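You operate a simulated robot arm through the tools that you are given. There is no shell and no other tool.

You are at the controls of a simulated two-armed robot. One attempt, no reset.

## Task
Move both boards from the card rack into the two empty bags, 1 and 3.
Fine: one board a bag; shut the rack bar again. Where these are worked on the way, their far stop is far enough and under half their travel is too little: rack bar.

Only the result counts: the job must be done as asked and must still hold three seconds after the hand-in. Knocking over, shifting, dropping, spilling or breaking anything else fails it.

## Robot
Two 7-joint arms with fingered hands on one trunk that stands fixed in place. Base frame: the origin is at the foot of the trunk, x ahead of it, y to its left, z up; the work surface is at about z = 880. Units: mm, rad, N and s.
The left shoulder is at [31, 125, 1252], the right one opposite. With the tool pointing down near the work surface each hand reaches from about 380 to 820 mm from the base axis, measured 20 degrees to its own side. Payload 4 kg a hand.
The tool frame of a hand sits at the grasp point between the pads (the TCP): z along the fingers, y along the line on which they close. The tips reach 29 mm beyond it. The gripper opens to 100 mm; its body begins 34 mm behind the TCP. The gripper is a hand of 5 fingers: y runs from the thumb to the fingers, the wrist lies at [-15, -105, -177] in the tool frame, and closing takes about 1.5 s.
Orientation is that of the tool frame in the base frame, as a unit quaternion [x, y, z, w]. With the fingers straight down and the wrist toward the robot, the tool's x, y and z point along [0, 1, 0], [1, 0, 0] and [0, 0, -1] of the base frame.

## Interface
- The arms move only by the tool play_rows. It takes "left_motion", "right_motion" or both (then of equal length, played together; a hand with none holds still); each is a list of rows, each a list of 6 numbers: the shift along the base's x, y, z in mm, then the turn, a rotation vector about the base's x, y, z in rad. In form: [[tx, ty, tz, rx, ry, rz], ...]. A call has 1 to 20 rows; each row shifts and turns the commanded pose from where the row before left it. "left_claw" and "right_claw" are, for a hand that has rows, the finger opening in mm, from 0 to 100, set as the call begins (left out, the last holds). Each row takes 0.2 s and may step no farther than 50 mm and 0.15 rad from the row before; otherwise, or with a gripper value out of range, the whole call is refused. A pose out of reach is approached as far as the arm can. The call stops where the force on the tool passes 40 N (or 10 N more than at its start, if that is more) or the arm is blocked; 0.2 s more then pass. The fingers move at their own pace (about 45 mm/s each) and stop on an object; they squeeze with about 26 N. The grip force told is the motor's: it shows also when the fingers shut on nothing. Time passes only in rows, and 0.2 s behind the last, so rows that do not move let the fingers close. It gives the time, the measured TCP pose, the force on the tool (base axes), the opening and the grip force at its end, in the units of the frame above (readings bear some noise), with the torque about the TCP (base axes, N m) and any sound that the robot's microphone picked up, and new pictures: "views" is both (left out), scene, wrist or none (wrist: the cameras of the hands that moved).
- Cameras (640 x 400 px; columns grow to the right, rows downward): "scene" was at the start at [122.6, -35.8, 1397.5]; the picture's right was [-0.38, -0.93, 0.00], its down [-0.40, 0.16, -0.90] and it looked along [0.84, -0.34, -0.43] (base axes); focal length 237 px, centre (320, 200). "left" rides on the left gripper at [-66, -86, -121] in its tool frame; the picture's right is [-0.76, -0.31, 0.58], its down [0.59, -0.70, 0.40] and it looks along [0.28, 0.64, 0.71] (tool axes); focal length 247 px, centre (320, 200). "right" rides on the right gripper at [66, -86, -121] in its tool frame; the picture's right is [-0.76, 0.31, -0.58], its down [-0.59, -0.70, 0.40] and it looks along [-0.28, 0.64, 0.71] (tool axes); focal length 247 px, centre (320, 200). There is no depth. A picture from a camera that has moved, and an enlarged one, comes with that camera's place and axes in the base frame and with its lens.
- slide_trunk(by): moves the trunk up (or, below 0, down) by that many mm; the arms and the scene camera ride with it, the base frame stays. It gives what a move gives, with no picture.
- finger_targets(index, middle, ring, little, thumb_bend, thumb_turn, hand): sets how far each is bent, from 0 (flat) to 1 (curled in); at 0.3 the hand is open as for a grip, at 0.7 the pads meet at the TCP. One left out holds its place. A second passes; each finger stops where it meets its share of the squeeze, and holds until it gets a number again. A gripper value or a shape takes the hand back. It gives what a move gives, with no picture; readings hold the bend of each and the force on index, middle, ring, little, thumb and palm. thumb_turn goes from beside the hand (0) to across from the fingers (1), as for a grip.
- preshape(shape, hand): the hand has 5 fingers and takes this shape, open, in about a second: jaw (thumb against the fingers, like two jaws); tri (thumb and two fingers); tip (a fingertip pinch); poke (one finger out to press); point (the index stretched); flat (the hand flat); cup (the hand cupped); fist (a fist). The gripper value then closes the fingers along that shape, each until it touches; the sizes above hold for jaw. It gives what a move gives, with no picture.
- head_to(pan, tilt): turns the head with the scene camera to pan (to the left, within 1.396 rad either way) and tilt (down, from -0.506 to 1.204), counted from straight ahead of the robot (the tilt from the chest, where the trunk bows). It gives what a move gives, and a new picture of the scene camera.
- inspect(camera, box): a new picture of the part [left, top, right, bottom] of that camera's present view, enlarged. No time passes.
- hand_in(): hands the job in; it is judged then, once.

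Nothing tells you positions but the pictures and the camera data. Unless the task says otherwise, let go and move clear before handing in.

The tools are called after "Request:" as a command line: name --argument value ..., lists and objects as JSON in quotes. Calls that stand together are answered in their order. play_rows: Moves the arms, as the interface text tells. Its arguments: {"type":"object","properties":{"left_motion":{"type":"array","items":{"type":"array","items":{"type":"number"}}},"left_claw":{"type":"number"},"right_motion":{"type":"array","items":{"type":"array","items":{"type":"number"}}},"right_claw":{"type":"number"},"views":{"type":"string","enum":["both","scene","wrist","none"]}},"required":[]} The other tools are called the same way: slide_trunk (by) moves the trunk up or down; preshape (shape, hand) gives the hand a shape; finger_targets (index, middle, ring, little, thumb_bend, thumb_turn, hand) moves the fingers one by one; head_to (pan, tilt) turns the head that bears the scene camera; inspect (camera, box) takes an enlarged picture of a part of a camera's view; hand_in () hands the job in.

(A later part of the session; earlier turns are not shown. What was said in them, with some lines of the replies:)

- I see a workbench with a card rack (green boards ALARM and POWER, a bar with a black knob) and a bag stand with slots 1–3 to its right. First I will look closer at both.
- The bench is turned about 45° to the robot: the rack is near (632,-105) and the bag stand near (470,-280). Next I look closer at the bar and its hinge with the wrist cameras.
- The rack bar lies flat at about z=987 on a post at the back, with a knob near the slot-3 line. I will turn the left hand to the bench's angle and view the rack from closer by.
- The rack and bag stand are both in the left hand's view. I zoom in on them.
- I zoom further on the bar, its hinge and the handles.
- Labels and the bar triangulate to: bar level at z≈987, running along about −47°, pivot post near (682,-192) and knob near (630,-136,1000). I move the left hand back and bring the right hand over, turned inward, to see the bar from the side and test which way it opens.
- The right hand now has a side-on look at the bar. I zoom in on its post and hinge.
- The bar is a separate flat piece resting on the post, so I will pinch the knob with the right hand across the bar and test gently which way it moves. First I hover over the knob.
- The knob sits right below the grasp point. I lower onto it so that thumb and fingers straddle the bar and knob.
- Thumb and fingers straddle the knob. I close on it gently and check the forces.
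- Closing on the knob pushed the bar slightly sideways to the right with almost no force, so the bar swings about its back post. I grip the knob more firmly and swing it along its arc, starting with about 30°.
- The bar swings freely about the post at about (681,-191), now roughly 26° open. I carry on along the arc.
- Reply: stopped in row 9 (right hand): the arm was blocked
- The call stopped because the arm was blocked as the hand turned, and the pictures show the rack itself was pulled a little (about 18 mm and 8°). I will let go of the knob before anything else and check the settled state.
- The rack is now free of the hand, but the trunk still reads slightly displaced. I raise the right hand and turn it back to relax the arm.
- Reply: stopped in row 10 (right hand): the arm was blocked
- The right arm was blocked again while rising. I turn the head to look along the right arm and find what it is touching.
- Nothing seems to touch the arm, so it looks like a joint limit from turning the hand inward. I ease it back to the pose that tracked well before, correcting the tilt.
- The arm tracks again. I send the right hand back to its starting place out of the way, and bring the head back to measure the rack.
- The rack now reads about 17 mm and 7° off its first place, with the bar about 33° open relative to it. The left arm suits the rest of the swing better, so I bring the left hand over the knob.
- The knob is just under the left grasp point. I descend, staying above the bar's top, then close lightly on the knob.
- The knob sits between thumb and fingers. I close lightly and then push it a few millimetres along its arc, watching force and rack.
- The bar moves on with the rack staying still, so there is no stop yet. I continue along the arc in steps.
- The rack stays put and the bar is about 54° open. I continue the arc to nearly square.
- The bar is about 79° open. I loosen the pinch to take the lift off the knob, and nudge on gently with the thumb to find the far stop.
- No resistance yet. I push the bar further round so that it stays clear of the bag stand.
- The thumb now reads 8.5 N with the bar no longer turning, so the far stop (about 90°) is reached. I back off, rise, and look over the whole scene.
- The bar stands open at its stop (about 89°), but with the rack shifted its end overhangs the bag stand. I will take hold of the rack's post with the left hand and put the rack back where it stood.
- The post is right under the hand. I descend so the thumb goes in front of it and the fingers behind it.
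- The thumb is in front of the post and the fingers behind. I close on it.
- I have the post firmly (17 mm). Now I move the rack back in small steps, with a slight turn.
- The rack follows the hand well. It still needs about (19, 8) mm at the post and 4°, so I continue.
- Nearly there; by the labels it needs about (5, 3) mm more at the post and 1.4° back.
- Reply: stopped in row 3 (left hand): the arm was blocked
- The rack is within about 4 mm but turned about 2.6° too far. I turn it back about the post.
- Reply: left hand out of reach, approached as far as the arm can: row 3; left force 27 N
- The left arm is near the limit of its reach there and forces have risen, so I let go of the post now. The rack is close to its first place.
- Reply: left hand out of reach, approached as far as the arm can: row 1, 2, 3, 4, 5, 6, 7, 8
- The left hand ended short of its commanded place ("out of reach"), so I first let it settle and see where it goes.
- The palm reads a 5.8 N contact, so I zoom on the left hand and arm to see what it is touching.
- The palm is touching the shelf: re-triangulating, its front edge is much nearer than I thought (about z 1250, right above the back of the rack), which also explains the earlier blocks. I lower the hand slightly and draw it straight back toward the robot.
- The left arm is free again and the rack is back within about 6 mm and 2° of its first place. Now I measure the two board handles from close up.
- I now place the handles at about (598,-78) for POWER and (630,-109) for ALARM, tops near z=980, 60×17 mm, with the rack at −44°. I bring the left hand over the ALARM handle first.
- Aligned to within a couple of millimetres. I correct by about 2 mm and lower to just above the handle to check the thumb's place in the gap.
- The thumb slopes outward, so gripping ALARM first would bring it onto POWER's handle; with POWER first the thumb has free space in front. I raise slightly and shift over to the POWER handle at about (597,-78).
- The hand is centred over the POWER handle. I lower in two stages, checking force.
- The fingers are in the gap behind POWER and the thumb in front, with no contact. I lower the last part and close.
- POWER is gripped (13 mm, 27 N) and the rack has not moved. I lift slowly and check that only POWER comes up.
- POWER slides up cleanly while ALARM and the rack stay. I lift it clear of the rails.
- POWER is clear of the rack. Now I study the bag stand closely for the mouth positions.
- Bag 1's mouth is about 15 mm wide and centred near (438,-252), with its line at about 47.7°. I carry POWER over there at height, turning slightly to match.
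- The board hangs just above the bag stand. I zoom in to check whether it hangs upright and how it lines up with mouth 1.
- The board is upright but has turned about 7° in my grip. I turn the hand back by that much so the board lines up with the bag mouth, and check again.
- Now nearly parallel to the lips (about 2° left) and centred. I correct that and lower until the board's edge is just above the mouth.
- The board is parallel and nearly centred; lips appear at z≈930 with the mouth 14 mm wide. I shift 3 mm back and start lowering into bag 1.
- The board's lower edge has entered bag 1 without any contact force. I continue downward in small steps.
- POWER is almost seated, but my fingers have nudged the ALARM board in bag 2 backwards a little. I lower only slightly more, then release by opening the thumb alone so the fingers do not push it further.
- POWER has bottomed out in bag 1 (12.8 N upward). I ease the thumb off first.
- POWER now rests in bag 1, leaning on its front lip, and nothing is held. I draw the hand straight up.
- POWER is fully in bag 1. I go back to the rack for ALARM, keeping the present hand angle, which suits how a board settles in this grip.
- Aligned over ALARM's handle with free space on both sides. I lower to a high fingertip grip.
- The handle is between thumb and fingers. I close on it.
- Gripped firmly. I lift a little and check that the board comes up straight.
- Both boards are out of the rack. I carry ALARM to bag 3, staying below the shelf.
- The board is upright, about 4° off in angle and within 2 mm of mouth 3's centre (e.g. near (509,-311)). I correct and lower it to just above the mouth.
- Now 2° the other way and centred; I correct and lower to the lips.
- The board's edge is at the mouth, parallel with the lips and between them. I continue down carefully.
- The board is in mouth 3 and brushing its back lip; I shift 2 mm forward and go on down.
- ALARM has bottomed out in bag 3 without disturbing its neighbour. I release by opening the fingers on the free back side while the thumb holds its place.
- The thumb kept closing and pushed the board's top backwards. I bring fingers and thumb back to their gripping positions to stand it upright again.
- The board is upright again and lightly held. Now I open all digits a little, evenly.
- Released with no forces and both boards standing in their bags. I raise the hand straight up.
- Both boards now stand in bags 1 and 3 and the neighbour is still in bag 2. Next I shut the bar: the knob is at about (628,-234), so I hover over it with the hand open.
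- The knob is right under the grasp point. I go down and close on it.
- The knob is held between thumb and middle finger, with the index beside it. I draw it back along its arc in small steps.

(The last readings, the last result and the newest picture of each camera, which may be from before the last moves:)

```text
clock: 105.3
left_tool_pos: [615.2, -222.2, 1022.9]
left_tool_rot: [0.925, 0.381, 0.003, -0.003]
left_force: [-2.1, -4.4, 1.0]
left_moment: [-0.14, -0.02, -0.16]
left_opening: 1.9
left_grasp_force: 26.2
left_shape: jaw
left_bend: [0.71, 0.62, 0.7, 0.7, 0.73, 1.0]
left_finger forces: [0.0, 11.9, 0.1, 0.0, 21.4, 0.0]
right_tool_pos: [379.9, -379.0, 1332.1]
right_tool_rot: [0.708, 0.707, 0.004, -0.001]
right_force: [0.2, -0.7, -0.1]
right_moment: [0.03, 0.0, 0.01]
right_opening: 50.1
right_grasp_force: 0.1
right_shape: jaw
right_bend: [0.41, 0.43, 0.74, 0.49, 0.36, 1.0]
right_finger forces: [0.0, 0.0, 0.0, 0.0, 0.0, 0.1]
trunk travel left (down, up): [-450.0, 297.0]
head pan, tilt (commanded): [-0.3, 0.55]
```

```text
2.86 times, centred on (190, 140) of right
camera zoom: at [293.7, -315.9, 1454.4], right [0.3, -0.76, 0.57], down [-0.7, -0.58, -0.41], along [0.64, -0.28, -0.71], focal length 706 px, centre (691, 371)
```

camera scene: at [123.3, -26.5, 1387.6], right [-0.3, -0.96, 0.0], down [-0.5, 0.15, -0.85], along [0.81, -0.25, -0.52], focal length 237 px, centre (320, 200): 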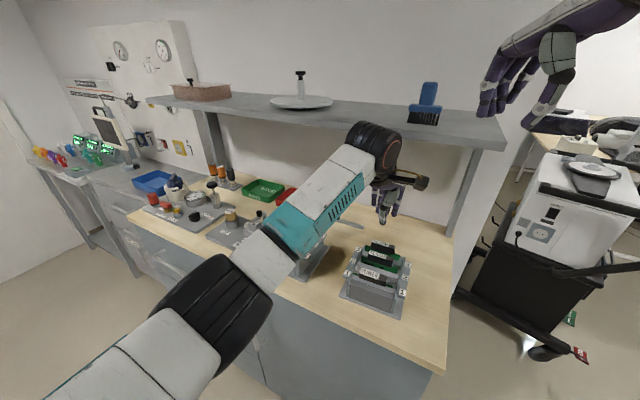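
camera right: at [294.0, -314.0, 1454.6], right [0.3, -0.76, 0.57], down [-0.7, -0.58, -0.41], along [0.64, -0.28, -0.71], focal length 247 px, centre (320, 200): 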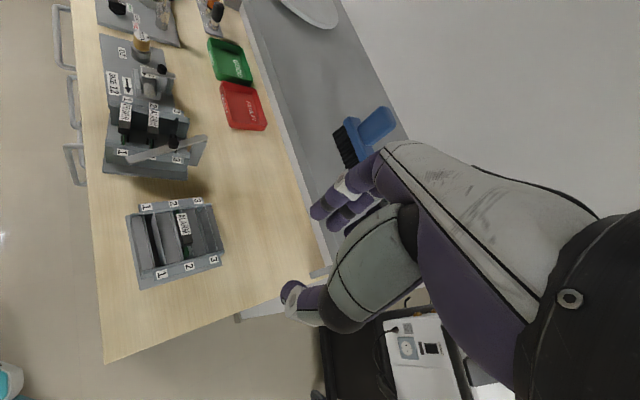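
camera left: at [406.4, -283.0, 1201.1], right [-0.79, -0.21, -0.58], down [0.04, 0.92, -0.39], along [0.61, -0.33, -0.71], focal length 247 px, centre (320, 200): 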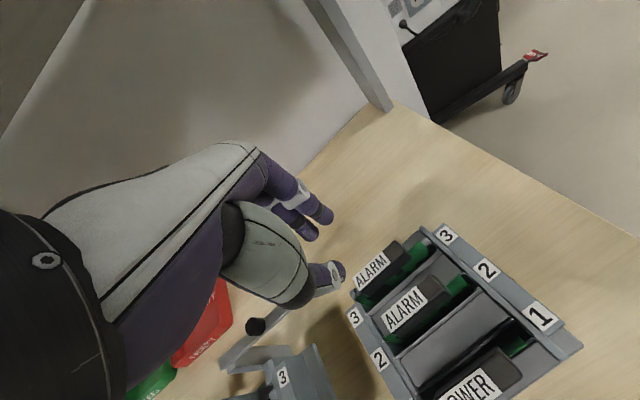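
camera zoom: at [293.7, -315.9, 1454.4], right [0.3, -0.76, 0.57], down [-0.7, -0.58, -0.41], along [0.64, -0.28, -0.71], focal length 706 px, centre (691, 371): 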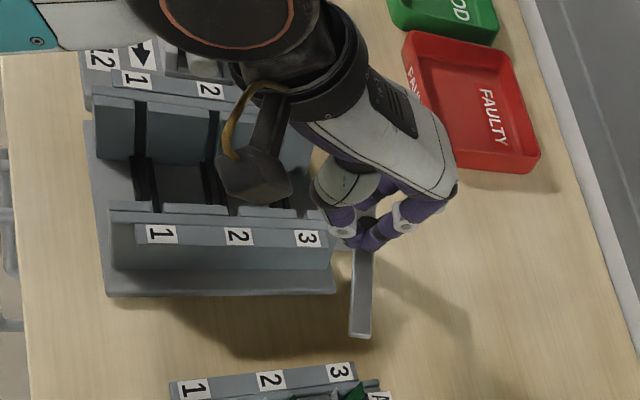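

Request:
play_rows --left_motion '[[-3.2, 5, 0, 0, 0, 0], [-2.7, 5.2, 0, 0, 0, 0], [-2.1, 5.4, 0, 0, 0, 0], [-1.5, 5.6, 0, 0, 0, 0], [0, 0, 0, 0, 0, 0]]' --views "none"

Request:
inspect --camera "right" --box '[110, 70, 270, 210]'

```text
clock: 106.5
left_tool_pos: [602.4, -200.0, 1022.8]
left_tool_rot: [0.925, 0.379, 0.002, -0.004]
left_force: [-4.5, -3.9, 0.0]
left_moment: [-0.17, 0.0, -0.18]
left_opening: 0.8
left_grasp_force: 26.2
left_shape: jaw
left_bend: [0.71, 0.6, 0.7, 0.7, 0.73, 1.0]
left_finger forces: [0.0, 12.8, 0.1, 0.1, 20.4, 0.1]
right_tool_pos: [379.0, -379.7, 1330.9]
right_tool_rot: [0.708, 0.706, 0.005, -0.001]
right_force: [-0.5, 0.9, -0.8]
right_moment: [-0.03, -0.02, -0.02]
right_opening: 50.1
right_grasp_force: 0.0
right_shape: jaw
right_bend: [0.41, 0.43, 0.74, 0.49, 0.36, 1.0]
right_finger forces: [0.0, 0.0, 0.0, 0.1, 0.0, 0.0]
trunk travel left (down, up): [-450.0, 297.0]
head pan, tilt (commanded): [-0.3, 0.55]
```

```text
2.86 times, centred on (190, 140) of right
camera zoom: at [293.5, -315.9, 1454.4], right [0.3, -0.76, 0.57], down [-0.7, -0.58, -0.41], along [0.64, -0.28, -0.71], focal length 706 px, centre (691, 371)
```

zoom: 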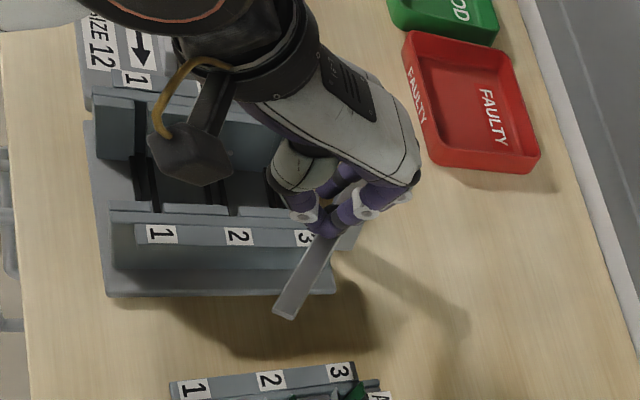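

Request:
play_rows --left_motion '[[-1.5, 6, 0, 0, 0, 0], [-0.9, 6.3, 0, 0, 0, 0], [0, 6.4, 0, 0, 0, 0], [0.6, 6.4, 0, 0, 0, 0], [0, 0, 0, 0, 0, 0]]' --views "none"

Request:
inspect --camera "right" --box '[110, 70, 270, 210]'

Request:
inspect --camera "scene" --box '[230, 160, 390, 290]'

```text
clock: 107.7
left_tool_pos: [601.9, -174.9, 1023.0]
left_tool_rot: [0.925, 0.38, 0.001, -0.005]
left_force: [-3.2, -2.6, -1.0]
left_moment: [-0.11, 0.0, -0.13]
left_opening: 0.3
left_grasp_force: 25.7
left_shape: jaw
left_bend: [0.71, 0.6, 0.7, 0.7, 0.72, 1.0]
left_finger forces: [0.0, 11.5, 0.0, 0.0, 18.7, 0.0]
right_tool_pos: [379.7, -379.3, 1331.9]
right_tool_rot: [0.708, 0.706, 0.005, -0.002]
right_force: [-0.2, -0.1, 0.1]
right_moment: [0.0, 0.0, -0.01]
right_opening: 50.0
right_grasp_force: 0.1
right_shape: jaw
right_bend: [0.41, 0.43, 0.74, 0.49, 0.36, 1.0]
right_finger forces: [0.0, 0.0, 0.0, 0.0, 0.0, 0.0]
trunk travel left (down, up): [-450.0, 297.0]
head pan, tilt (commanded): [-0.3, 0.55]
```

```text
2.86 times, centred on (190, 140) of right
camera zoom: at [294.0, -315.6, 1454.4], right [0.3, -0.76, 0.57], down [-0.7, -0.58, -0.41], along [0.64, -0.28, -0.71], focal length 706 px, centre (691, 371)
```

zoom: 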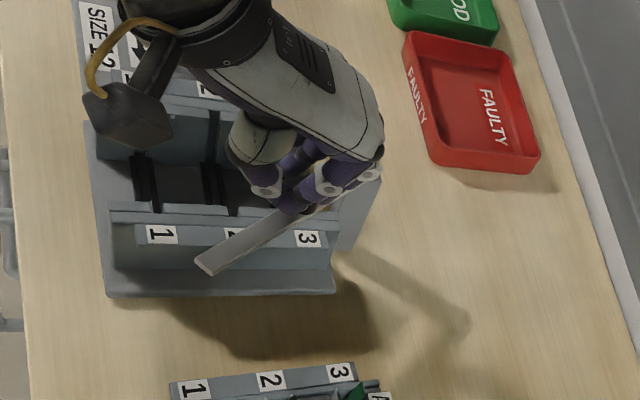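

```text
3.08 times, centred on (310, 225) of scene
camera zoom: at [122.8, -26.7, 1387.6], right [-0.3, -0.96, 0.0], down [-0.5, 0.15, -0.85], along [0.81, -0.25, -0.52], focal length 729 px, centre (351, 123)
```

zoom: 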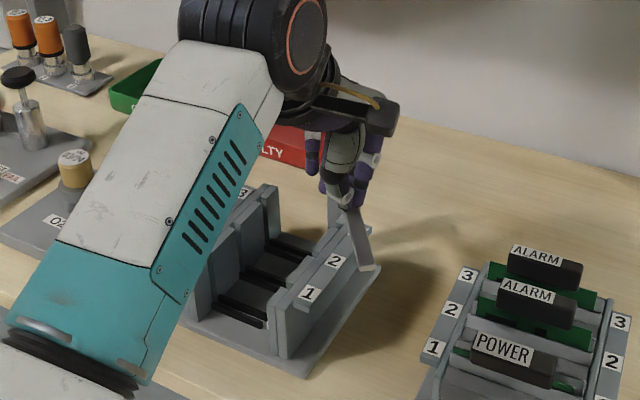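

Request:
play_rows --left_motion '[[1.2, 6.4, 0, 0, 0, 0], [2, 6.4, 0, 0, 0, 0], [2.5, 6, 0, 0, 0, 0], [2.8, 5.8, 0, 0, 0, 0], [0, 0, 0, 0, 0, 0]]' --views "none"

Request:
inspect --camera "right" --box '[110, 70, 270, 210]'

Request:
inspect --camera "scene" --box '[230, 160, 390, 290]'

```text
clock: 108.9
left_tool_pos: [611.1, -150.1, 1023.9]
left_tool_rot: [0.924, 0.381, 0.002, -0.005]
left_force: [-4.1, 1.8, -4.8]
left_moment: [-0.04, 0.02, -0.11]
left_opening: 0.1
left_grasp_force: 25.8
left_shape: jaw
left_bend: [0.71, 0.6, 0.7, 0.7, 0.72, 1.0]
left_finger forces: [0.1, 10.0, 0.0, 0.0, 19.0, 0.1]
right_tool_pos: [379.6, -379.1, 1332.4]
right_tool_rot: [0.708, 0.706, 0.004, -0.002]
right_force: [0.0, 0.9, -0.2]
right_moment: [-0.02, 0.01, 0.01]
right_opening: 49.8
right_grasp_force: 0.0
right_shape: jaw
right_bend: [0.41, 0.43, 0.74, 0.49, 0.36, 1.0]
right_finger forces: [0.1, 0.1, 0.0, 0.0, 0.0, 0.1]
trunk travel left (down, up): [-450.0, 297.0]
head pan, tilt (commanded): [-0.3, 0.55]
```

```text
2.86 times, centred on (190, 140) of right
camera zoom: at [294.2, -315.3, 1454.3], right [0.3, -0.76, 0.57], down [-0.7, -0.58, -0.41], along [0.64, -0.28, -0.71], focal length 706 px, centre (691, 371)
```

zoom: 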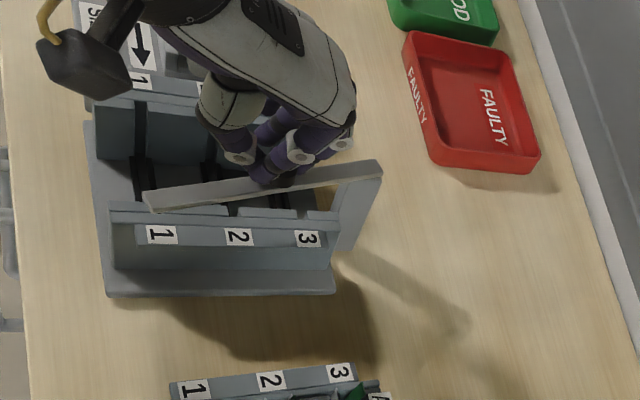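

```text
3.08 times, centred on (310, 225) of scene
camera zoom: at [123.1, -26.4, 1387.6], right [-0.3, -0.96, 0.0], down [-0.5, 0.15, -0.85], along [0.81, -0.25, -0.52], focal length 729 px, centre (351, 123)
```

zoom: 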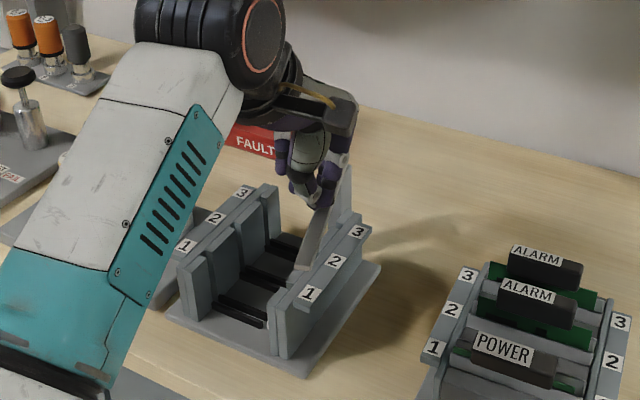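

Request:
play_rows --left_motion '[[3, 5, 0, 0, 0, 0], [3.3, 4.8, 0, 0, 0, 0], [0, 0, 0, 0, 0, 0]]' --views "none"

Request:
inspect --camera "right" --box '[110, 70, 270, 210]'

Request:
inspect --camera "scene" --box '[250, 190, 350, 280]'

```text
clock: 109.7
left_tool_pos: [618.3, -140.8, 1022.4]
left_tool_rot: [0.925, 0.38, 0.002, -0.004]
left_force: [-5.9, 4.4, -6.1]
left_moment: [0.05, 0.12, 0.0]
left_opening: 0.1
left_grasp_force: 26.0
left_shape: jaw
left_bend: [0.72, 0.62, 0.7, 0.7, 0.72, 1.0]
left_finger forces: [13.3, 8.3, 0.0, 0.0, 19.8, 0.1]
right_tool_pos: [381.8, -378.5, 1332.8]
right_tool_rot: [0.708, 0.706, 0.004, -0.001]
right_force: [-0.1, -0.3, -0.5]
right_moment: [0.0, 0.03, 0.0]
right_opening: 50.1
right_grasp_force: 0.0
right_shape: jaw
right_bend: [0.41, 0.43, 0.74, 0.49, 0.36, 1.0]
right_finger forces: [0.0, 0.0, 0.0, 0.0, 0.1, 0.0]
trunk travel left (down, up): [-450.0, 297.0]
head pan, tilt (commanded): [-0.3, 0.55]
```

```text
2.86 times, centred on (190, 140) of right
camera zoom: at [294.0, -314.7, 1454.5], right [0.3, -0.76, 0.57], down [-0.7, -0.58, -0.41], along [0.64, -0.28, -0.71], focal length 706 px, centre (691, 371)
```

zoom: 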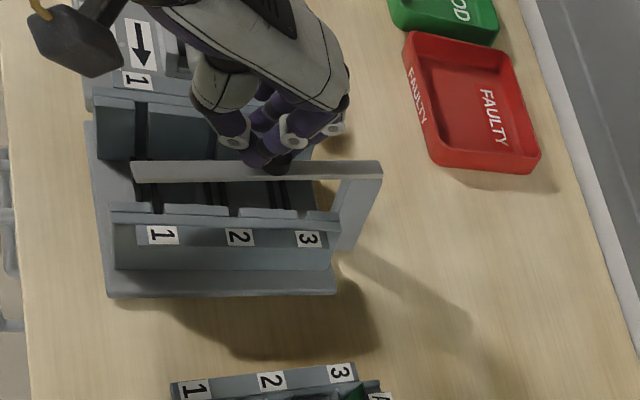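

```text
4.44 times, centred on (300, 235) of scene
camera zoom: at [122.8, -25.9, 1387.6], right [-0.3, -0.96, 0.0], down [-0.5, 0.15, -0.85], along [0.81, -0.25, -0.52], focal length 1053 px, centre (409, 44)
```

zoom: 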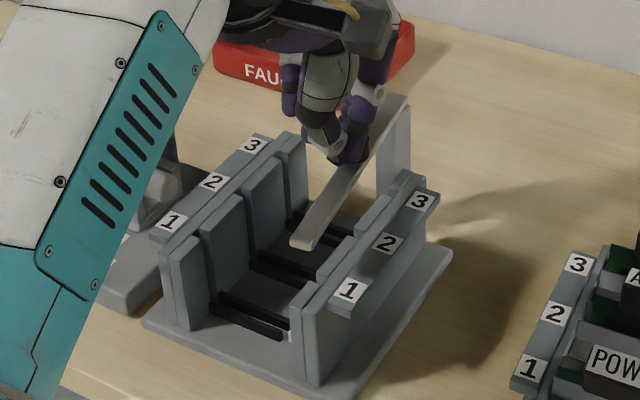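

Request:
play_rows --left_motion '[[1.3, 4.1, 0, 0, 0, 0], [2.4, 2.8, 0, 0, 0, 0], [0, 0, 0, 0, 0, 0]]' --views "none"

Request:
inspect --camera "right" --box '[110, 70, 270, 210]'

Request:
inspect --camera "scene" --box '[250, 190, 350, 280]'

```text
clock: 110.5
left_tool_pos: [622.2, -135.7, 1025.2]
left_tool_rot: [0.925, 0.38, 0.004, -0.002]
left_force: [-0.1, 0.5, 1.0]
left_moment: [0.04, 0.03, 0.01]
left_opening: 0.0
left_grasp_force: 26.2
left_shape: jaw
left_bend: [0.72, 0.72, 0.7, 0.7, 0.75, 1.0]
left_finger forces: [0.0, 0.1, 0.0, 0.0, 0.0, 0.0]
right_tool_pos: [380.1, -379.7, 1332.5]
right_tool_rot: [0.707, 0.707, 0.005, -0.002]
right_force: [-0.4, -0.4, -0.1]
right_moment: [0.0, -0.01, 0.0]
right_opening: 50.0
right_grasp_force: 0.1
right_shape: jaw
right_bend: [0.41, 0.43, 0.74, 0.49, 0.36, 1.0]
right_finger forces: [0.1, 0.1, 0.0, 0.0, 0.1, 0.1]
trunk travel left (down, up): [-450.0, 297.0]
head pan, tilt (commanded): [-0.3, 0.55]
```

```text
2.86 times, centred on (190, 140) of right
camera zoom: at [294.4, -315.8, 1454.3], right [0.3, -0.76, 0.57], down [-0.7, -0.58, -0.41], along [0.64, -0.28, -0.71], focal length 706 px, centre (691, 371)
```

zoom: 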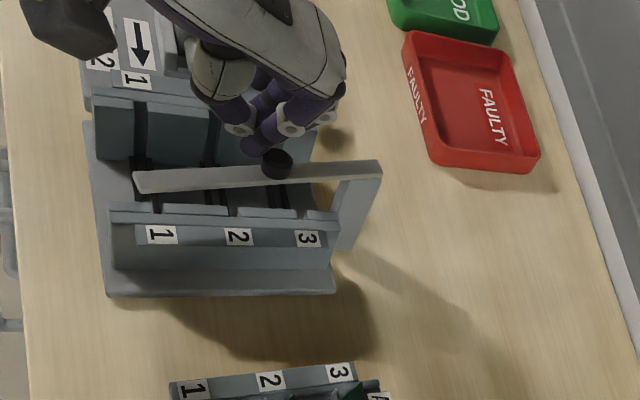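

```text
4.44 times, centred on (300, 235) of scene
camera zoom: at [123.3, -26.9, 1387.7], right [-0.3, -0.96, 0.0], down [-0.5, 0.15, -0.85], along [0.81, -0.25, -0.52], focal length 1053 px, centre (409, 44)
```

zoom: 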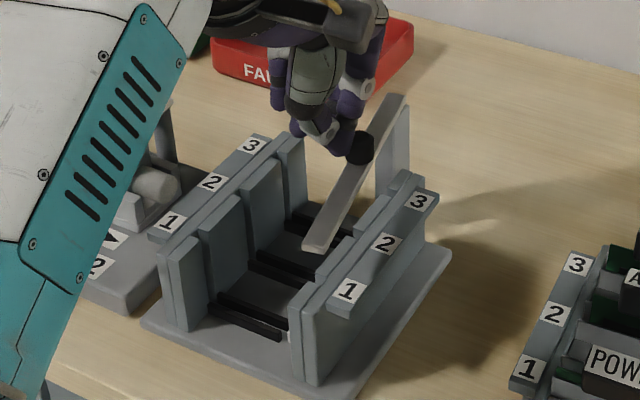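

The knob slipped out with the bar still about 9° short of shut. I rise, open, re-centre over the knob at about (620,-149) and grip it again.

Request:
play_rows --left_motion '[[0, 0, 15, 0, 0, 0], [0, 0, 18, 0, 0, 0], [0, -5, 0, 0, 0, 0], [-0.6, -6.5, 0, 0, 0, 0], [0, 0, 0, 0, 0, 0], [0, 0, 0, 0, 0, 0]]' --left_claw 46 --views "none"

Request:
inspect --camera "left" --box '[240, 150, 440, 350]'

Request:
inspect --camera "right" --box '[110, 70, 230, 170]'

Request:
inspect --camera "scene" --box '[250, 190, 350, 280]'

```text
clock: 111.9
left_tool_pos: [620.9, -144.8, 1057.4]
left_tool_rot: [0.925, 0.38, 0.002, -0.004]
left_force: [-0.1, 0.0, -0.9]
left_moment: [-0.02, 0.03, 0.01]
left_opening: 45.5
left_grasp_force: 0.0
left_shape: jaw
left_bend: [0.42, 0.44, 0.74, 0.5, 0.39, 1.0]
left_finger forces: [0.0, 0.0, 0.0, 0.0, 0.1, 0.0]
right_tool_pos: [379.8, -379.1, 1332.6]
right_tool_rot: [0.708, 0.707, 0.004, -0.002]
right_force: [0.0, 0.3, -0.6]
right_moment: [-0.02, 0.0, 0.01]
right_opening: 49.9
right_grasp_force: 0.0
right_shape: jaw
right_bend: [0.41, 0.43, 0.74, 0.49, 0.36, 1.0]
right_finger forces: [0.0, 0.0, 0.0, 0.0, 0.0, 0.0]
trunk travel left (down, up): [-450.0, 297.0]
head pan, tilt (commanded): [-0.3, 0.55]
```

```text
2.00 times, centred on (340, 250) of left
camera zoom: at [513.6, -131.2, 1177.5], right [-0.75, -0.31, -0.58], down [-0.08, 0.92, -0.39], along [0.65, -0.25, -0.71], focal length 494 px, centre (280, 100)
```

zoom: 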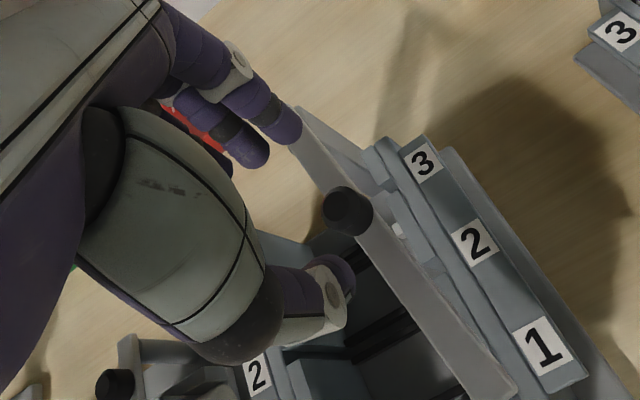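

```text
4.00 times, centred on (170, 120) of right
camera zoom: at [294.3, -315.4, 1454.4], right [0.3, -0.76, 0.57], down [-0.7, -0.58, -0.41], along [0.64, -0.28, -0.71], focal length 988 px, centre (920, 520)
```

zoom: 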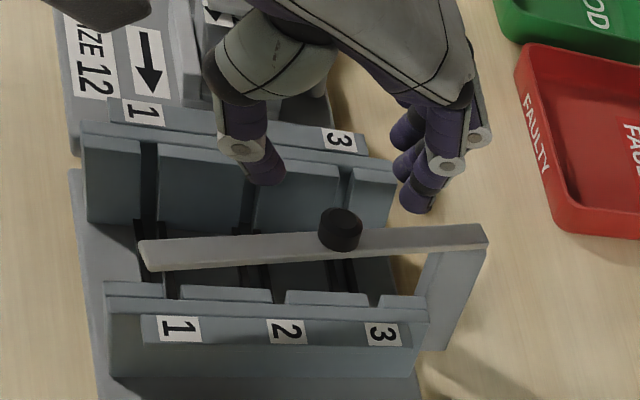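

```text
4.44 times, centred on (300, 235) of scene
camera zoom: at [123.1, -26.5, 1387.6], right [-0.3, -0.96, 0.0], down [-0.5, 0.15, -0.85], along [0.81, -0.25, -0.52], focal length 1053 px, centre (409, 44)
```

zoom: 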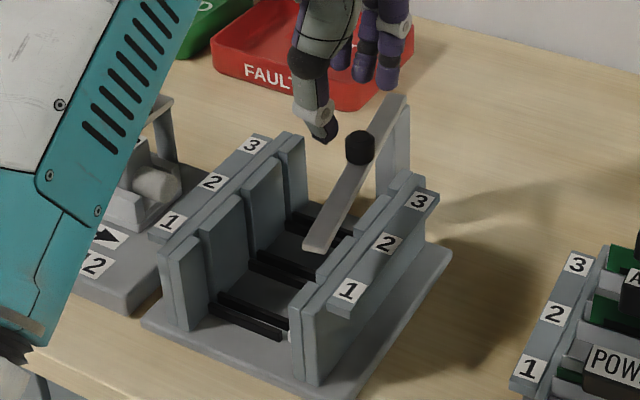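

Centred. I lower again, pinch the knob, and finish the swing.

Request:
play_rows --left_motion '[[0, 0, -14, 0, 0, 0], [0, 0, -12, 0, 0, 0], [0, 0, -8, 0, 0, 0], [0, 0, 0, 0, 0, 0]]' --views "none"

Request:
play_rows --left_motion '[[0, 0, 0, 0, 0, 0], [0, 0, 0, 0, 0, 0], [0, 0, 0, 0, 0, 0], [0, 0, 0, 0, 0, 0], [0, 0, 0, 0, 0, 0], [0, 0, 0, 0, 0, 0]]' --left_claw 9 --views "none"

Request:
inspect --camera "right" --box '[110, 70, 230, 170]'

Request:
inspect --camera "left" --box '[240, 150, 440, 350]'

```text
clock: 112.9
left_tool_pos: [620.8, -146.0, 1022.7]
left_tool_rot: [0.925, 0.38, 0.002, -0.005]
left_force: [0.0, 0.1, -0.6]
left_moment: [0.01, 0.02, -0.01]
left_opening: 45.9
left_grasp_force: 0.2
left_shape: jaw
left_bend: [0.42, 0.44, 0.74, 0.5, 0.39, 1.0]
left_finger forces: [0.0, 0.0, 0.0, 0.0, 0.1, 0.0]
right_tool_pos: [380.8, -379.1, 1331.0]
right_tool_rot: [0.708, 0.707, 0.005, -0.002]
right_force: [-0.1, -0.5, -0.3]
right_moment: [-0.02, 0.0, -0.01]
right_opening: 49.9
right_grasp_force: 0.0
right_shape: jaw
right_bend: [0.41, 0.43, 0.74, 0.49, 0.36, 1.0]
right_finger forces: [0.0, 0.1, 0.0, 0.0, 0.0, 0.1]
trunk travel left (down, up): [-450.0, 297.0]
head pan, tilt (commanded): [-0.3, 0.55]
```

```text
clock: 114.3
left_tool_pos: [620.1, -145.9, 1022.1]
left_tool_rot: [0.925, 0.381, 0.002, -0.005]
left_force: [-3.6, 2.0, -2.2]
left_moment: [0.03, 0.06, -0.01]
left_opening: 8.4
left_grasp_force: 26.0
left_shape: jaw
left_bend: [0.63, 0.65, 0.7, 0.7, 0.72, 1.0]
left_finger forces: [12.4, 5.7, 0.1, 0.1, 22.7, 0.0]
right_tool_pos: [379.9, -378.5, 1331.9]
right_tool_rot: [0.707, 0.707, 0.005, -0.002]
right_force: [-0.1, 0.3, -0.8]
right_moment: [0.0, -0.02, -0.02]
right_opening: 50.1
right_grasp_force: 0.1
right_shape: jaw
right_bend: [0.41, 0.43, 0.74, 0.49, 0.36, 1.0]
right_finger forces: [0.0, 0.1, 0.0, 0.1, 0.1, 0.0]
trunk travel left (down, up): [-450.0, 297.0]
head pan, tilt (commanded): [-0.3, 0.55]
```

```text
4.00 times, centred on (170, 120) of right
camera zoom: at [294.1, -315.1, 1454.5], right [0.3, -0.76, 0.57], down [-0.7, -0.58, -0.41], along [0.64, -0.28, -0.71], focal length 988 px, centre (920, 520)
```

zoom: 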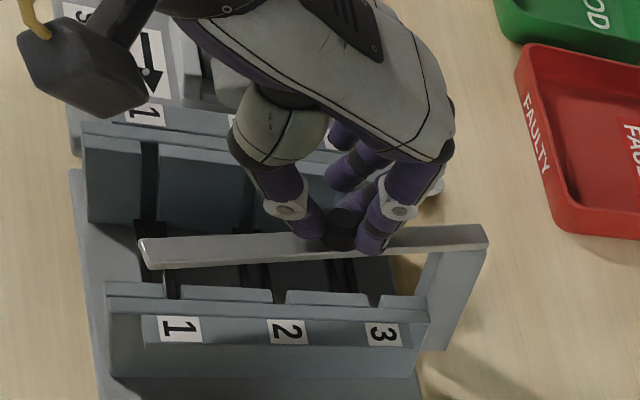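

```text
2.00 times, centred on (340, 250) of left
camera zoom: at [512.5, -131.5, 1143.4], right [-0.75, -0.31, -0.58], down [-0.08, 0.92, -0.39], along [0.65, -0.25, -0.72], focal length 494 px, centre (280, 100)
```

zoom: 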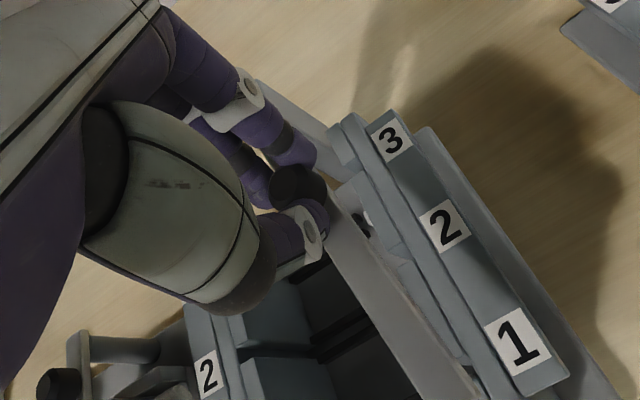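

Good grip on the knob. I move it on toward closed in small steps, watching for the stop.

Request:
play_rows --left_motion '[[1.8, 2.7, 0, 0, 0, 0], [2.1, 2.6, 0, 0, 0, 0], [0, 0, 0, 0, 0, 0]]' --views "none"

Request:
inspect --camera "right" --box '[110, 70, 230, 170]'

Request:
inspect --camera "scene" --box '[250, 190, 350, 280]'

```text
clock: 115.1
left_tool_pos: [624.1, -139.3, 1021.4]
left_tool_rot: [0.925, 0.38, 0.002, -0.004]
left_force: [-4.1, 1.0, -3.4]
left_moment: [0.02, 0.07, -0.06]
left_opening: 8.7
left_grasp_force: 26.0
left_shape: jaw
left_bend: [0.64, 0.64, 0.7, 0.7, 0.72, 1.0]
left_finger forces: [13.2, 6.8, 0.0, 0.0, 23.8, 0.0]
right_tool_pos: [379.8, -378.4, 1332.3]
right_tool_rot: [0.707, 0.707, 0.004, -0.001]
right_force: [-0.5, -0.5, -0.1]
right_moment: [0.01, 0.0, 0.02]
right_opening: 50.1
right_grasp_force: 0.0
right_shape: jaw
right_bend: [0.41, 0.43, 0.74, 0.49, 0.36, 1.0]
right_finger forces: [0.0, 0.1, 0.0, 0.0, 0.1, 0.0]
trunk travel left (down, up): [-450.0, 297.0]
head pan, tilt (commanded): [-0.3, 0.55]
```

```text
4.00 times, centred on (170, 120) of right
camera zoom: at [294.2, -315.2, 1454.4], right [0.3, -0.76, 0.57], down [-0.7, -0.58, -0.41], along [0.64, -0.28, -0.71], focal length 988 px, centre (920, 520)
```

zoom: 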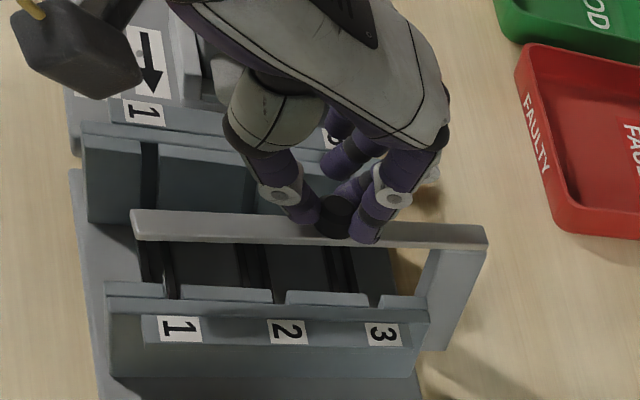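

```text
4.44 times, centred on (300, 235) of scene
camera zoom: at [123.0, -26.3, 1387.6], right [-0.3, -0.96, 0.0], down [-0.5, 0.15, -0.85], along [0.81, -0.25, -0.52], focal length 1053 px, centre (409, 44)
```

zoom: 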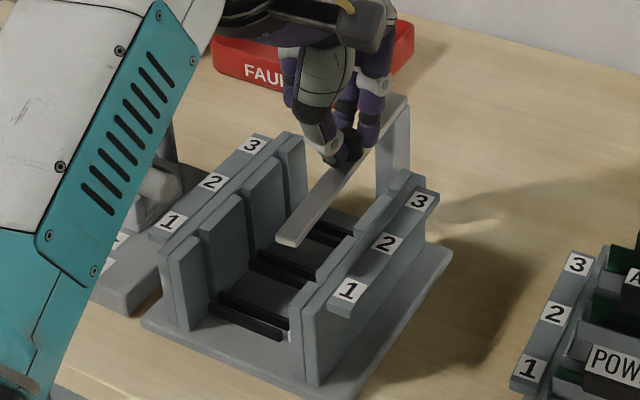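

Request:
play_rows --left_motion '[[1.4, 1.9, 0, 0, 0, 0], [1.2, 1.5, 0, 0, 0, 0], [0, 0, 0, 0, 0, 0]]' --views "none"

Request:
inspect --camera "right" --box '[110, 70, 230, 170]'

Request:
inspect --camera "scene" --box '[250, 190, 350, 280]'

```text
clock: 115.9
left_tool_pos: [627.7, -137.1, 1022.2]
left_tool_rot: [0.925, 0.38, 0.002, -0.004]
left_force: [-3.9, 1.8, -6.0]
left_moment: [0.02, 0.1, -0.08]
left_opening: 8.3
left_grasp_force: 26.5
left_shape: jaw
left_bend: [0.64, 0.64, 0.7, 0.7, 0.72, 1.0]
left_finger forces: [13.5, 7.4, 0.0, 0.0, 23.9, 0.2]
right_tool_pos: [379.7, -378.4, 1332.9]
right_tool_rot: [0.708, 0.707, 0.004, -0.002]
right_force: [-0.9, 0.0, 0.2]
right_moment: [-0.02, -0.02, 0.04]
right_opening: 50.0
right_grasp_force: 0.1
right_shape: jaw
right_bend: [0.41, 0.43, 0.74, 0.49, 0.36, 1.0]
right_finger forces: [0.0, 0.0, 0.1, 0.0, 0.1, 0.1]
trunk travel left (down, up): [-450.0, 297.0]
head pan, tilt (commanded): [-0.3, 0.55]
```

```text
4.00 times, centred on (170, 120) of right
camera zoom: at [294.3, -315.2, 1454.4], right [0.3, -0.76, 0.57], down [-0.7, -0.58, -0.41], along [0.64, -0.28, -0.71], focal length 988 px, centre (920, 520)
```

zoom: 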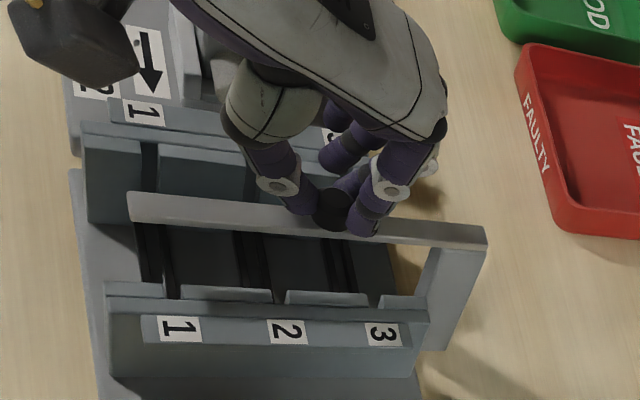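

```text
4.44 times, centred on (300, 235) of scene
camera zoom: at [123.1, -26.3, 1387.6], right [-0.3, -0.96, 0.0], down [-0.5, 0.15, -0.85], along [0.81, -0.25, -0.52], focal length 1053 px, centre (409, 44)
```

zoom: 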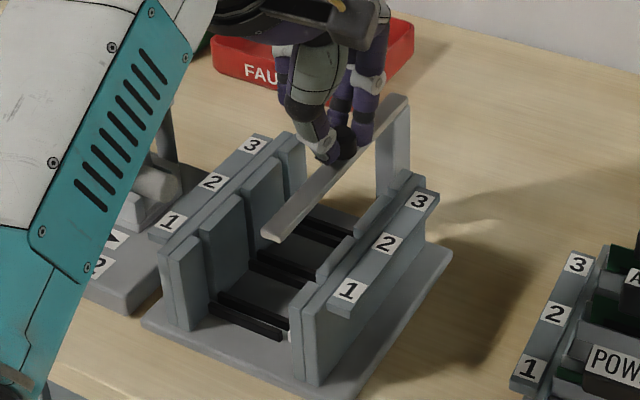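

Request:
play_rows --left_motion '[[1.2, 1.4, 0, 0, 0, 0], [1, 1.1, 0, 0, 0, 0], [0, 0, 0, 0, 0, 0]]' --views "none"

Request:
inspect --camera "right" --box '[110, 70, 230, 170]'

Request:
inspect --camera "scene" --box '[250, 190, 350, 280]'

```text
clock: 116.7
left_tool_pos: [629.2, -135.7, 1022.4]
left_tool_rot: [0.925, 0.38, 0.002, -0.003]
left_force: [-6.5, -6.2, -7.3]
left_moment: [-0.18, 0.12, -0.1]
left_opening: 8.2
left_grasp_force: 25.8
left_shape: jaw
left_bend: [0.64, 0.64, 0.7, 0.7, 0.72, 1.0]
left_finger forces: [17.8, 6.1, 0.1, 0.0, 20.8, 0.1]
right_tool_pos: [381.0, -380.0, 1332.4]
right_tool_rot: [0.708, 0.706, 0.005, -0.002]
right_force: [0.5, 0.7, -0.3]
right_moment: [-0.02, 0.01, 0.0]
right_opening: 49.8
right_grasp_force: 0.0
right_shape: jaw
right_bend: [0.41, 0.43, 0.74, 0.49, 0.36, 1.0]
right_finger forces: [0.1, 0.1, 0.1, 0.1, 0.0, 0.0]
trunk travel left (down, up): [-450.0, 297.0]
head pan, tilt (commanded): [-0.3, 0.55]
```

```text
4.00 times, centred on (170, 120) of right
camera zoom: at [294.1, -316.2, 1454.2], right [0.3, -0.76, 0.57], down [-0.7, -0.58, -0.41], along [0.64, -0.28, -0.71], focal length 988 px, centre (920, 520)
```

zoom: 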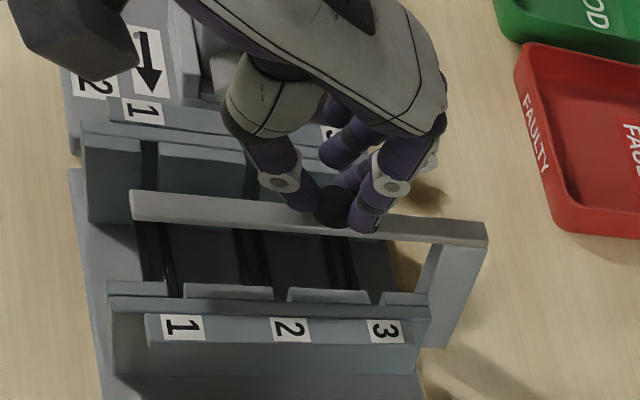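

```text
4.44 times, centred on (300, 235) of scene
camera zoom: at [123.0, -27.3, 1387.6], right [-0.3, -0.96, 0.0], down [-0.5, 0.16, -0.85], along [0.81, -0.25, -0.52], focal length 1053 px, centre (409, 44)
```

zoom: 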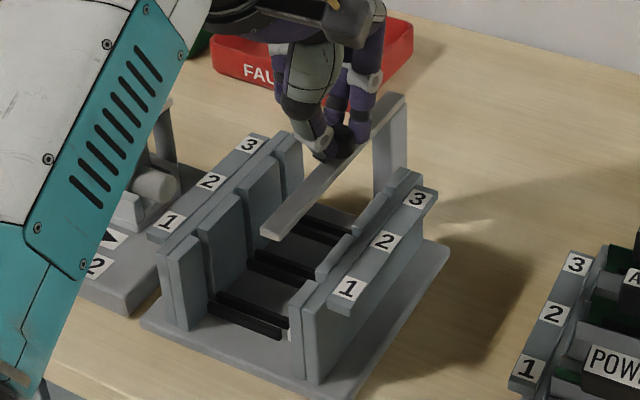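

The force rises to 9 N while the bar no longer moves: it is shut at its stop, and the rack has stayed put. I release the knob and rise.

Request:
play_rows --left_motion '[[0, 0, 0, 0, 0, 0], [0, 0, 0, 0, 0, 0], [0, 0, 0, 0, 0, 0], [0, 0, 0, 0, 0, 0], [0, 0, 8, 0, 0, 0], [0, 0, 12, 0, 0, 0], [0, 0, 15, 0, 0, 0], [0, 0, 0, 0, 0, 0]]' --left_claw 46 --views "none"

Request:
inspect --camera "right" --box '[110, 70, 230, 170]'

Request:
inspect --camera "scene" --box '[250, 190, 350, 280]'

Request:
inspect --camera "left" --box '[240, 150, 480, 370]'

```text
clock: 118.5
left_tool_pos: [628.5, -135.0, 1057.7]
left_tool_rot: [0.925, 0.381, 0.002, -0.004]
left_force: [-0.2, -0.6, 0.3]
left_moment: [0.01, -0.02, -0.02]
left_opening: 45.7
left_grasp_force: 0.1
left_shape: jaw
left_bend: [0.42, 0.44, 0.74, 0.5, 0.39, 1.0]
left_finger forces: [0.1, 0.1, 0.1, 0.1, 0.0, 0.1]
right_tool_pos: [380.2, -379.0, 1332.4]
right_tool_rot: [0.708, 0.706, 0.004, -0.002]
right_force: [0.1, 0.0, 0.0]
right_moment: [-0.02, 0.0, 0.0]
right_opening: 49.8
right_grasp_force: 0.0
right_shape: jaw
right_bend: [0.41, 0.43, 0.74, 0.49, 0.36, 1.0]
right_finger forces: [0.1, 0.0, 0.0, 0.0, 0.0, 0.1]
trunk travel left (down, up): [-450.0, 297.0]
head pan, tilt (commanded): [-0.3, 0.55]
```

```text
4.00 times, centred on (170, 120) of right
camera zoom: at [294.5, -315.3, 1454.3], right [0.3, -0.76, 0.57], down [-0.7, -0.58, -0.41], along [0.64, -0.28, -0.71], focal length 988 px, centre (920, 520)
```

zoom: 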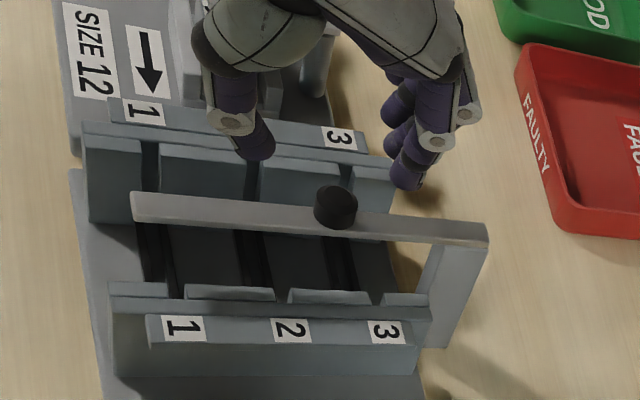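

```text
4.44 times, centred on (300, 235) of scene
camera zoom: at [123.2, -26.4, 1387.6], right [-0.3, -0.96, 0.0], down [-0.5, 0.15, -0.85], along [0.81, -0.25, -0.52], focal length 1053 px, centre (409, 44)
```

zoom: 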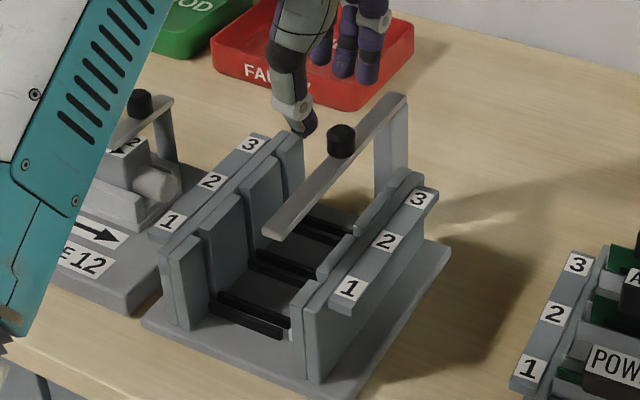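

```text
1.82 times, centred on (360, 260) of left
camera zoom: at [520.9, -120.7, 1178.7], right [-0.75, -0.31, -0.58], down [-0.08, 0.92, -0.39], along [0.65, -0.25, -0.71], focal length 449 px, centre (247, 91)
```

zoom: 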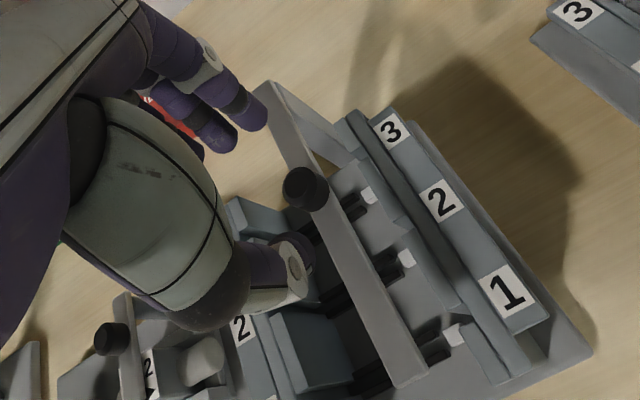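

The bar stays shut. I withdraw the left hand toward the robot, clear of everything, and take a last look.

Request:
play_rows --left_motion '[[-10, 10, 8, 0, 0, 0], [-16, 16, 10, 0, 0, 0], [-18, 18, 12, 0, 0, 0], [-18, 20, 15, 0, 0, 0], [-18, 24, 15, 0, 0, 0], [-18, 26, 15, 0, 0, 0], [-18, 28, 15, 0, 0, 0], [-18, 28, 15, 0, 0, 0], [-14, 24, 10, 0, 0, 0], [0, 0, 0, 0, 0, 0], [0, 0, 0, 0, 0, 0]]' --left_claw 60 --views "both"

Request:
inspect --camera "scene" --box '[190, 180, 430, 330]'

Request:
inspect --camera "right" --box '[90, 70, 250, 300]'

Request:
inspect --camera "scene" --box '[335, 230, 425, 320]'

```text
clock: 120.9
left_tool_pos: [481.6, 60.3, 1171.3]
left_tool_rot: [0.925, 0.379, 0.002, -0.004]
left_force: [0.7, 0.3, -0.1]
left_moment: [0.0, -0.03, 0.0]
left_opening: 60.0
left_grasp_force: 0.0
left_shape: jaw
left_bend: [0.4, 0.39, 0.73, 0.45, 0.3, 1.0]
left_finger forces: [0.0, 0.0, 0.0, 0.0, 0.1, 0.1]
right_tool_pos: [380.3, -379.0, 1332.4]
right_tool_rot: [0.708, 0.707, 0.004, -0.001]
right_force: [-0.2, 0.2, 0.8]
right_moment: [0.0, 0.01, -0.04]
right_opening: 50.2
right_grasp_force: 0.1
right_shape: jaw
right_bend: [0.41, 0.43, 0.74, 0.49, 0.36, 1.0]
right_finger forces: [0.1, 0.0, 0.0, 0.1, 0.0, 0.0]
trunk travel left (down, up): [-450.0, 297.0]
head pan, tilt (commanded): [-0.3, 0.55]
camera scene: at [123.0, -25.8, 1387.7], right [-0.3, -0.96, 0.0], down [-0.5, 0.15, -0.85], along [0.81, -0.25, -0.52], focal length 237 px, centre (320, 200)
camera left: at [373.6, 74.3, 1292.0], right [-0.75, -0.31, -0.58], down [-0.08, 0.92, -0.39], along [0.65, -0.25, -0.71], focal length 247 px, centre (320, 200)
```

scene: 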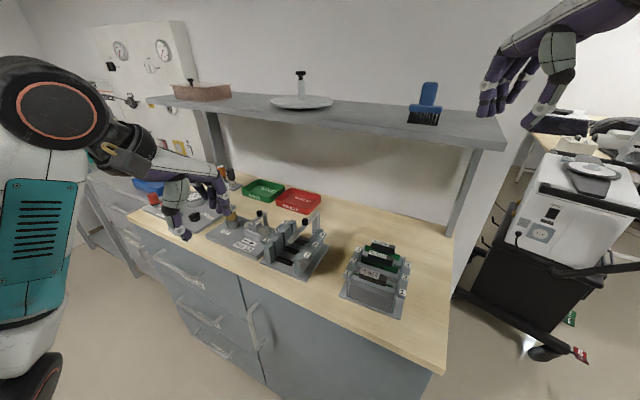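
left: 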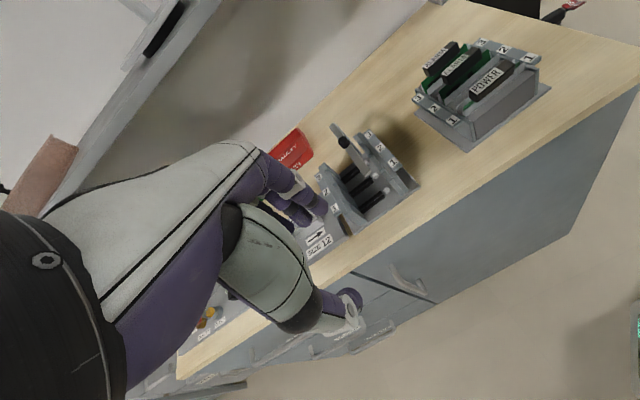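

```text
2.67 times, centred on (310, 255) of scene
camera zoom: at [123.0, -25.8, 1387.7], right [-0.3, -0.96, 0.0], down [-0.5, 0.15, -0.85], along [0.81, -0.25, -0.52], focal length 632 px, centre (347, 53)
```

zoom: 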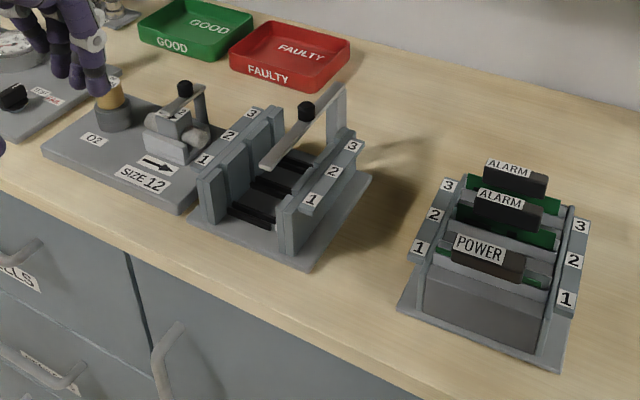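

```text
1.74 times, centred on (170, 185) of right
camera zoom: at [294.2, -314.6, 1454.5], right [0.3, -0.76, 0.57], down [-0.7, -0.58, -0.41], along [0.64, -0.28, -0.71], focal length 430 px, centre (581, 226)
```

zoom: 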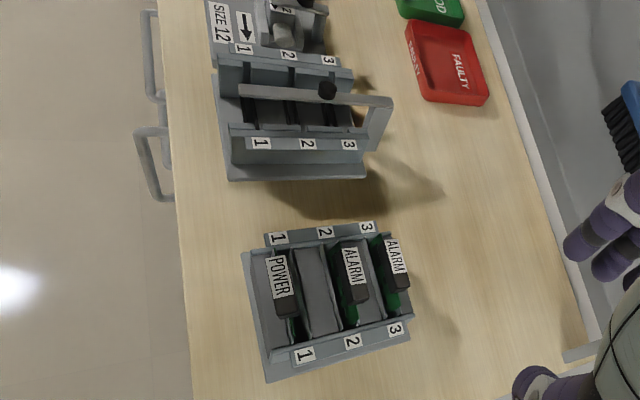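

```text
4.44 times, centred on (380, 275) of scene
camera zoom: at [123.0, -25.8, 1387.7], right [-0.3, -0.96, 0.0], down [-0.5, 0.15, -0.85], along [0.81, -0.25, -0.52], focal length 1053 px, centre (53, -133)
```

zoom: 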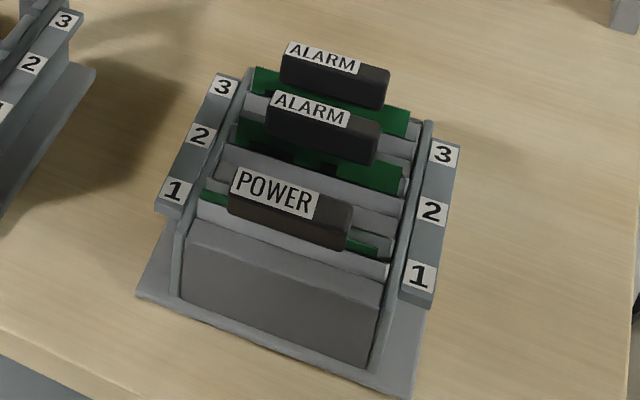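

Everything is in place: POWER is in bag 1, ALARM is in bag 3, and the board that was already in bag 2 is still there, leaning slightly further back. The rack is empty, its bar is shut against its stop, and it stands within about 5 mm and 3° of where it began. Both hands are clear, so I hand in.

Request:
hand_in

```text
The job is handed in.
```

Both boards are out of the card rack: POWER is in bag 1 and ALARM is in bag 3, one board to a bag. I've handed the job in. The rack bar is shut again; I pushed it until it stopped moving under about 9 N. Both hands have let go and are clear.

Some things moved along the way:

- **Rack:** it was dragged about 18 mm and turned 8° when my right arm was blocked, most likely against the shelf. I moved it back by gripping its post. By the pictures it now stands about 5 mm and 3° from where it started.
- **Board already in bag 2:** my fingers pushed it backwards while I was setting POWER down. It is still in bag 2 but leans a little further back than before.
- **Shelf:** both arms seem to have pressed against it. Nothing on it looked moved afterwards.
- **Bag boards:** POWER leans forward on the front lip of bag 1. ALARM in bag 3 stands almost upright, leaning slightly back. Both went all the way down.
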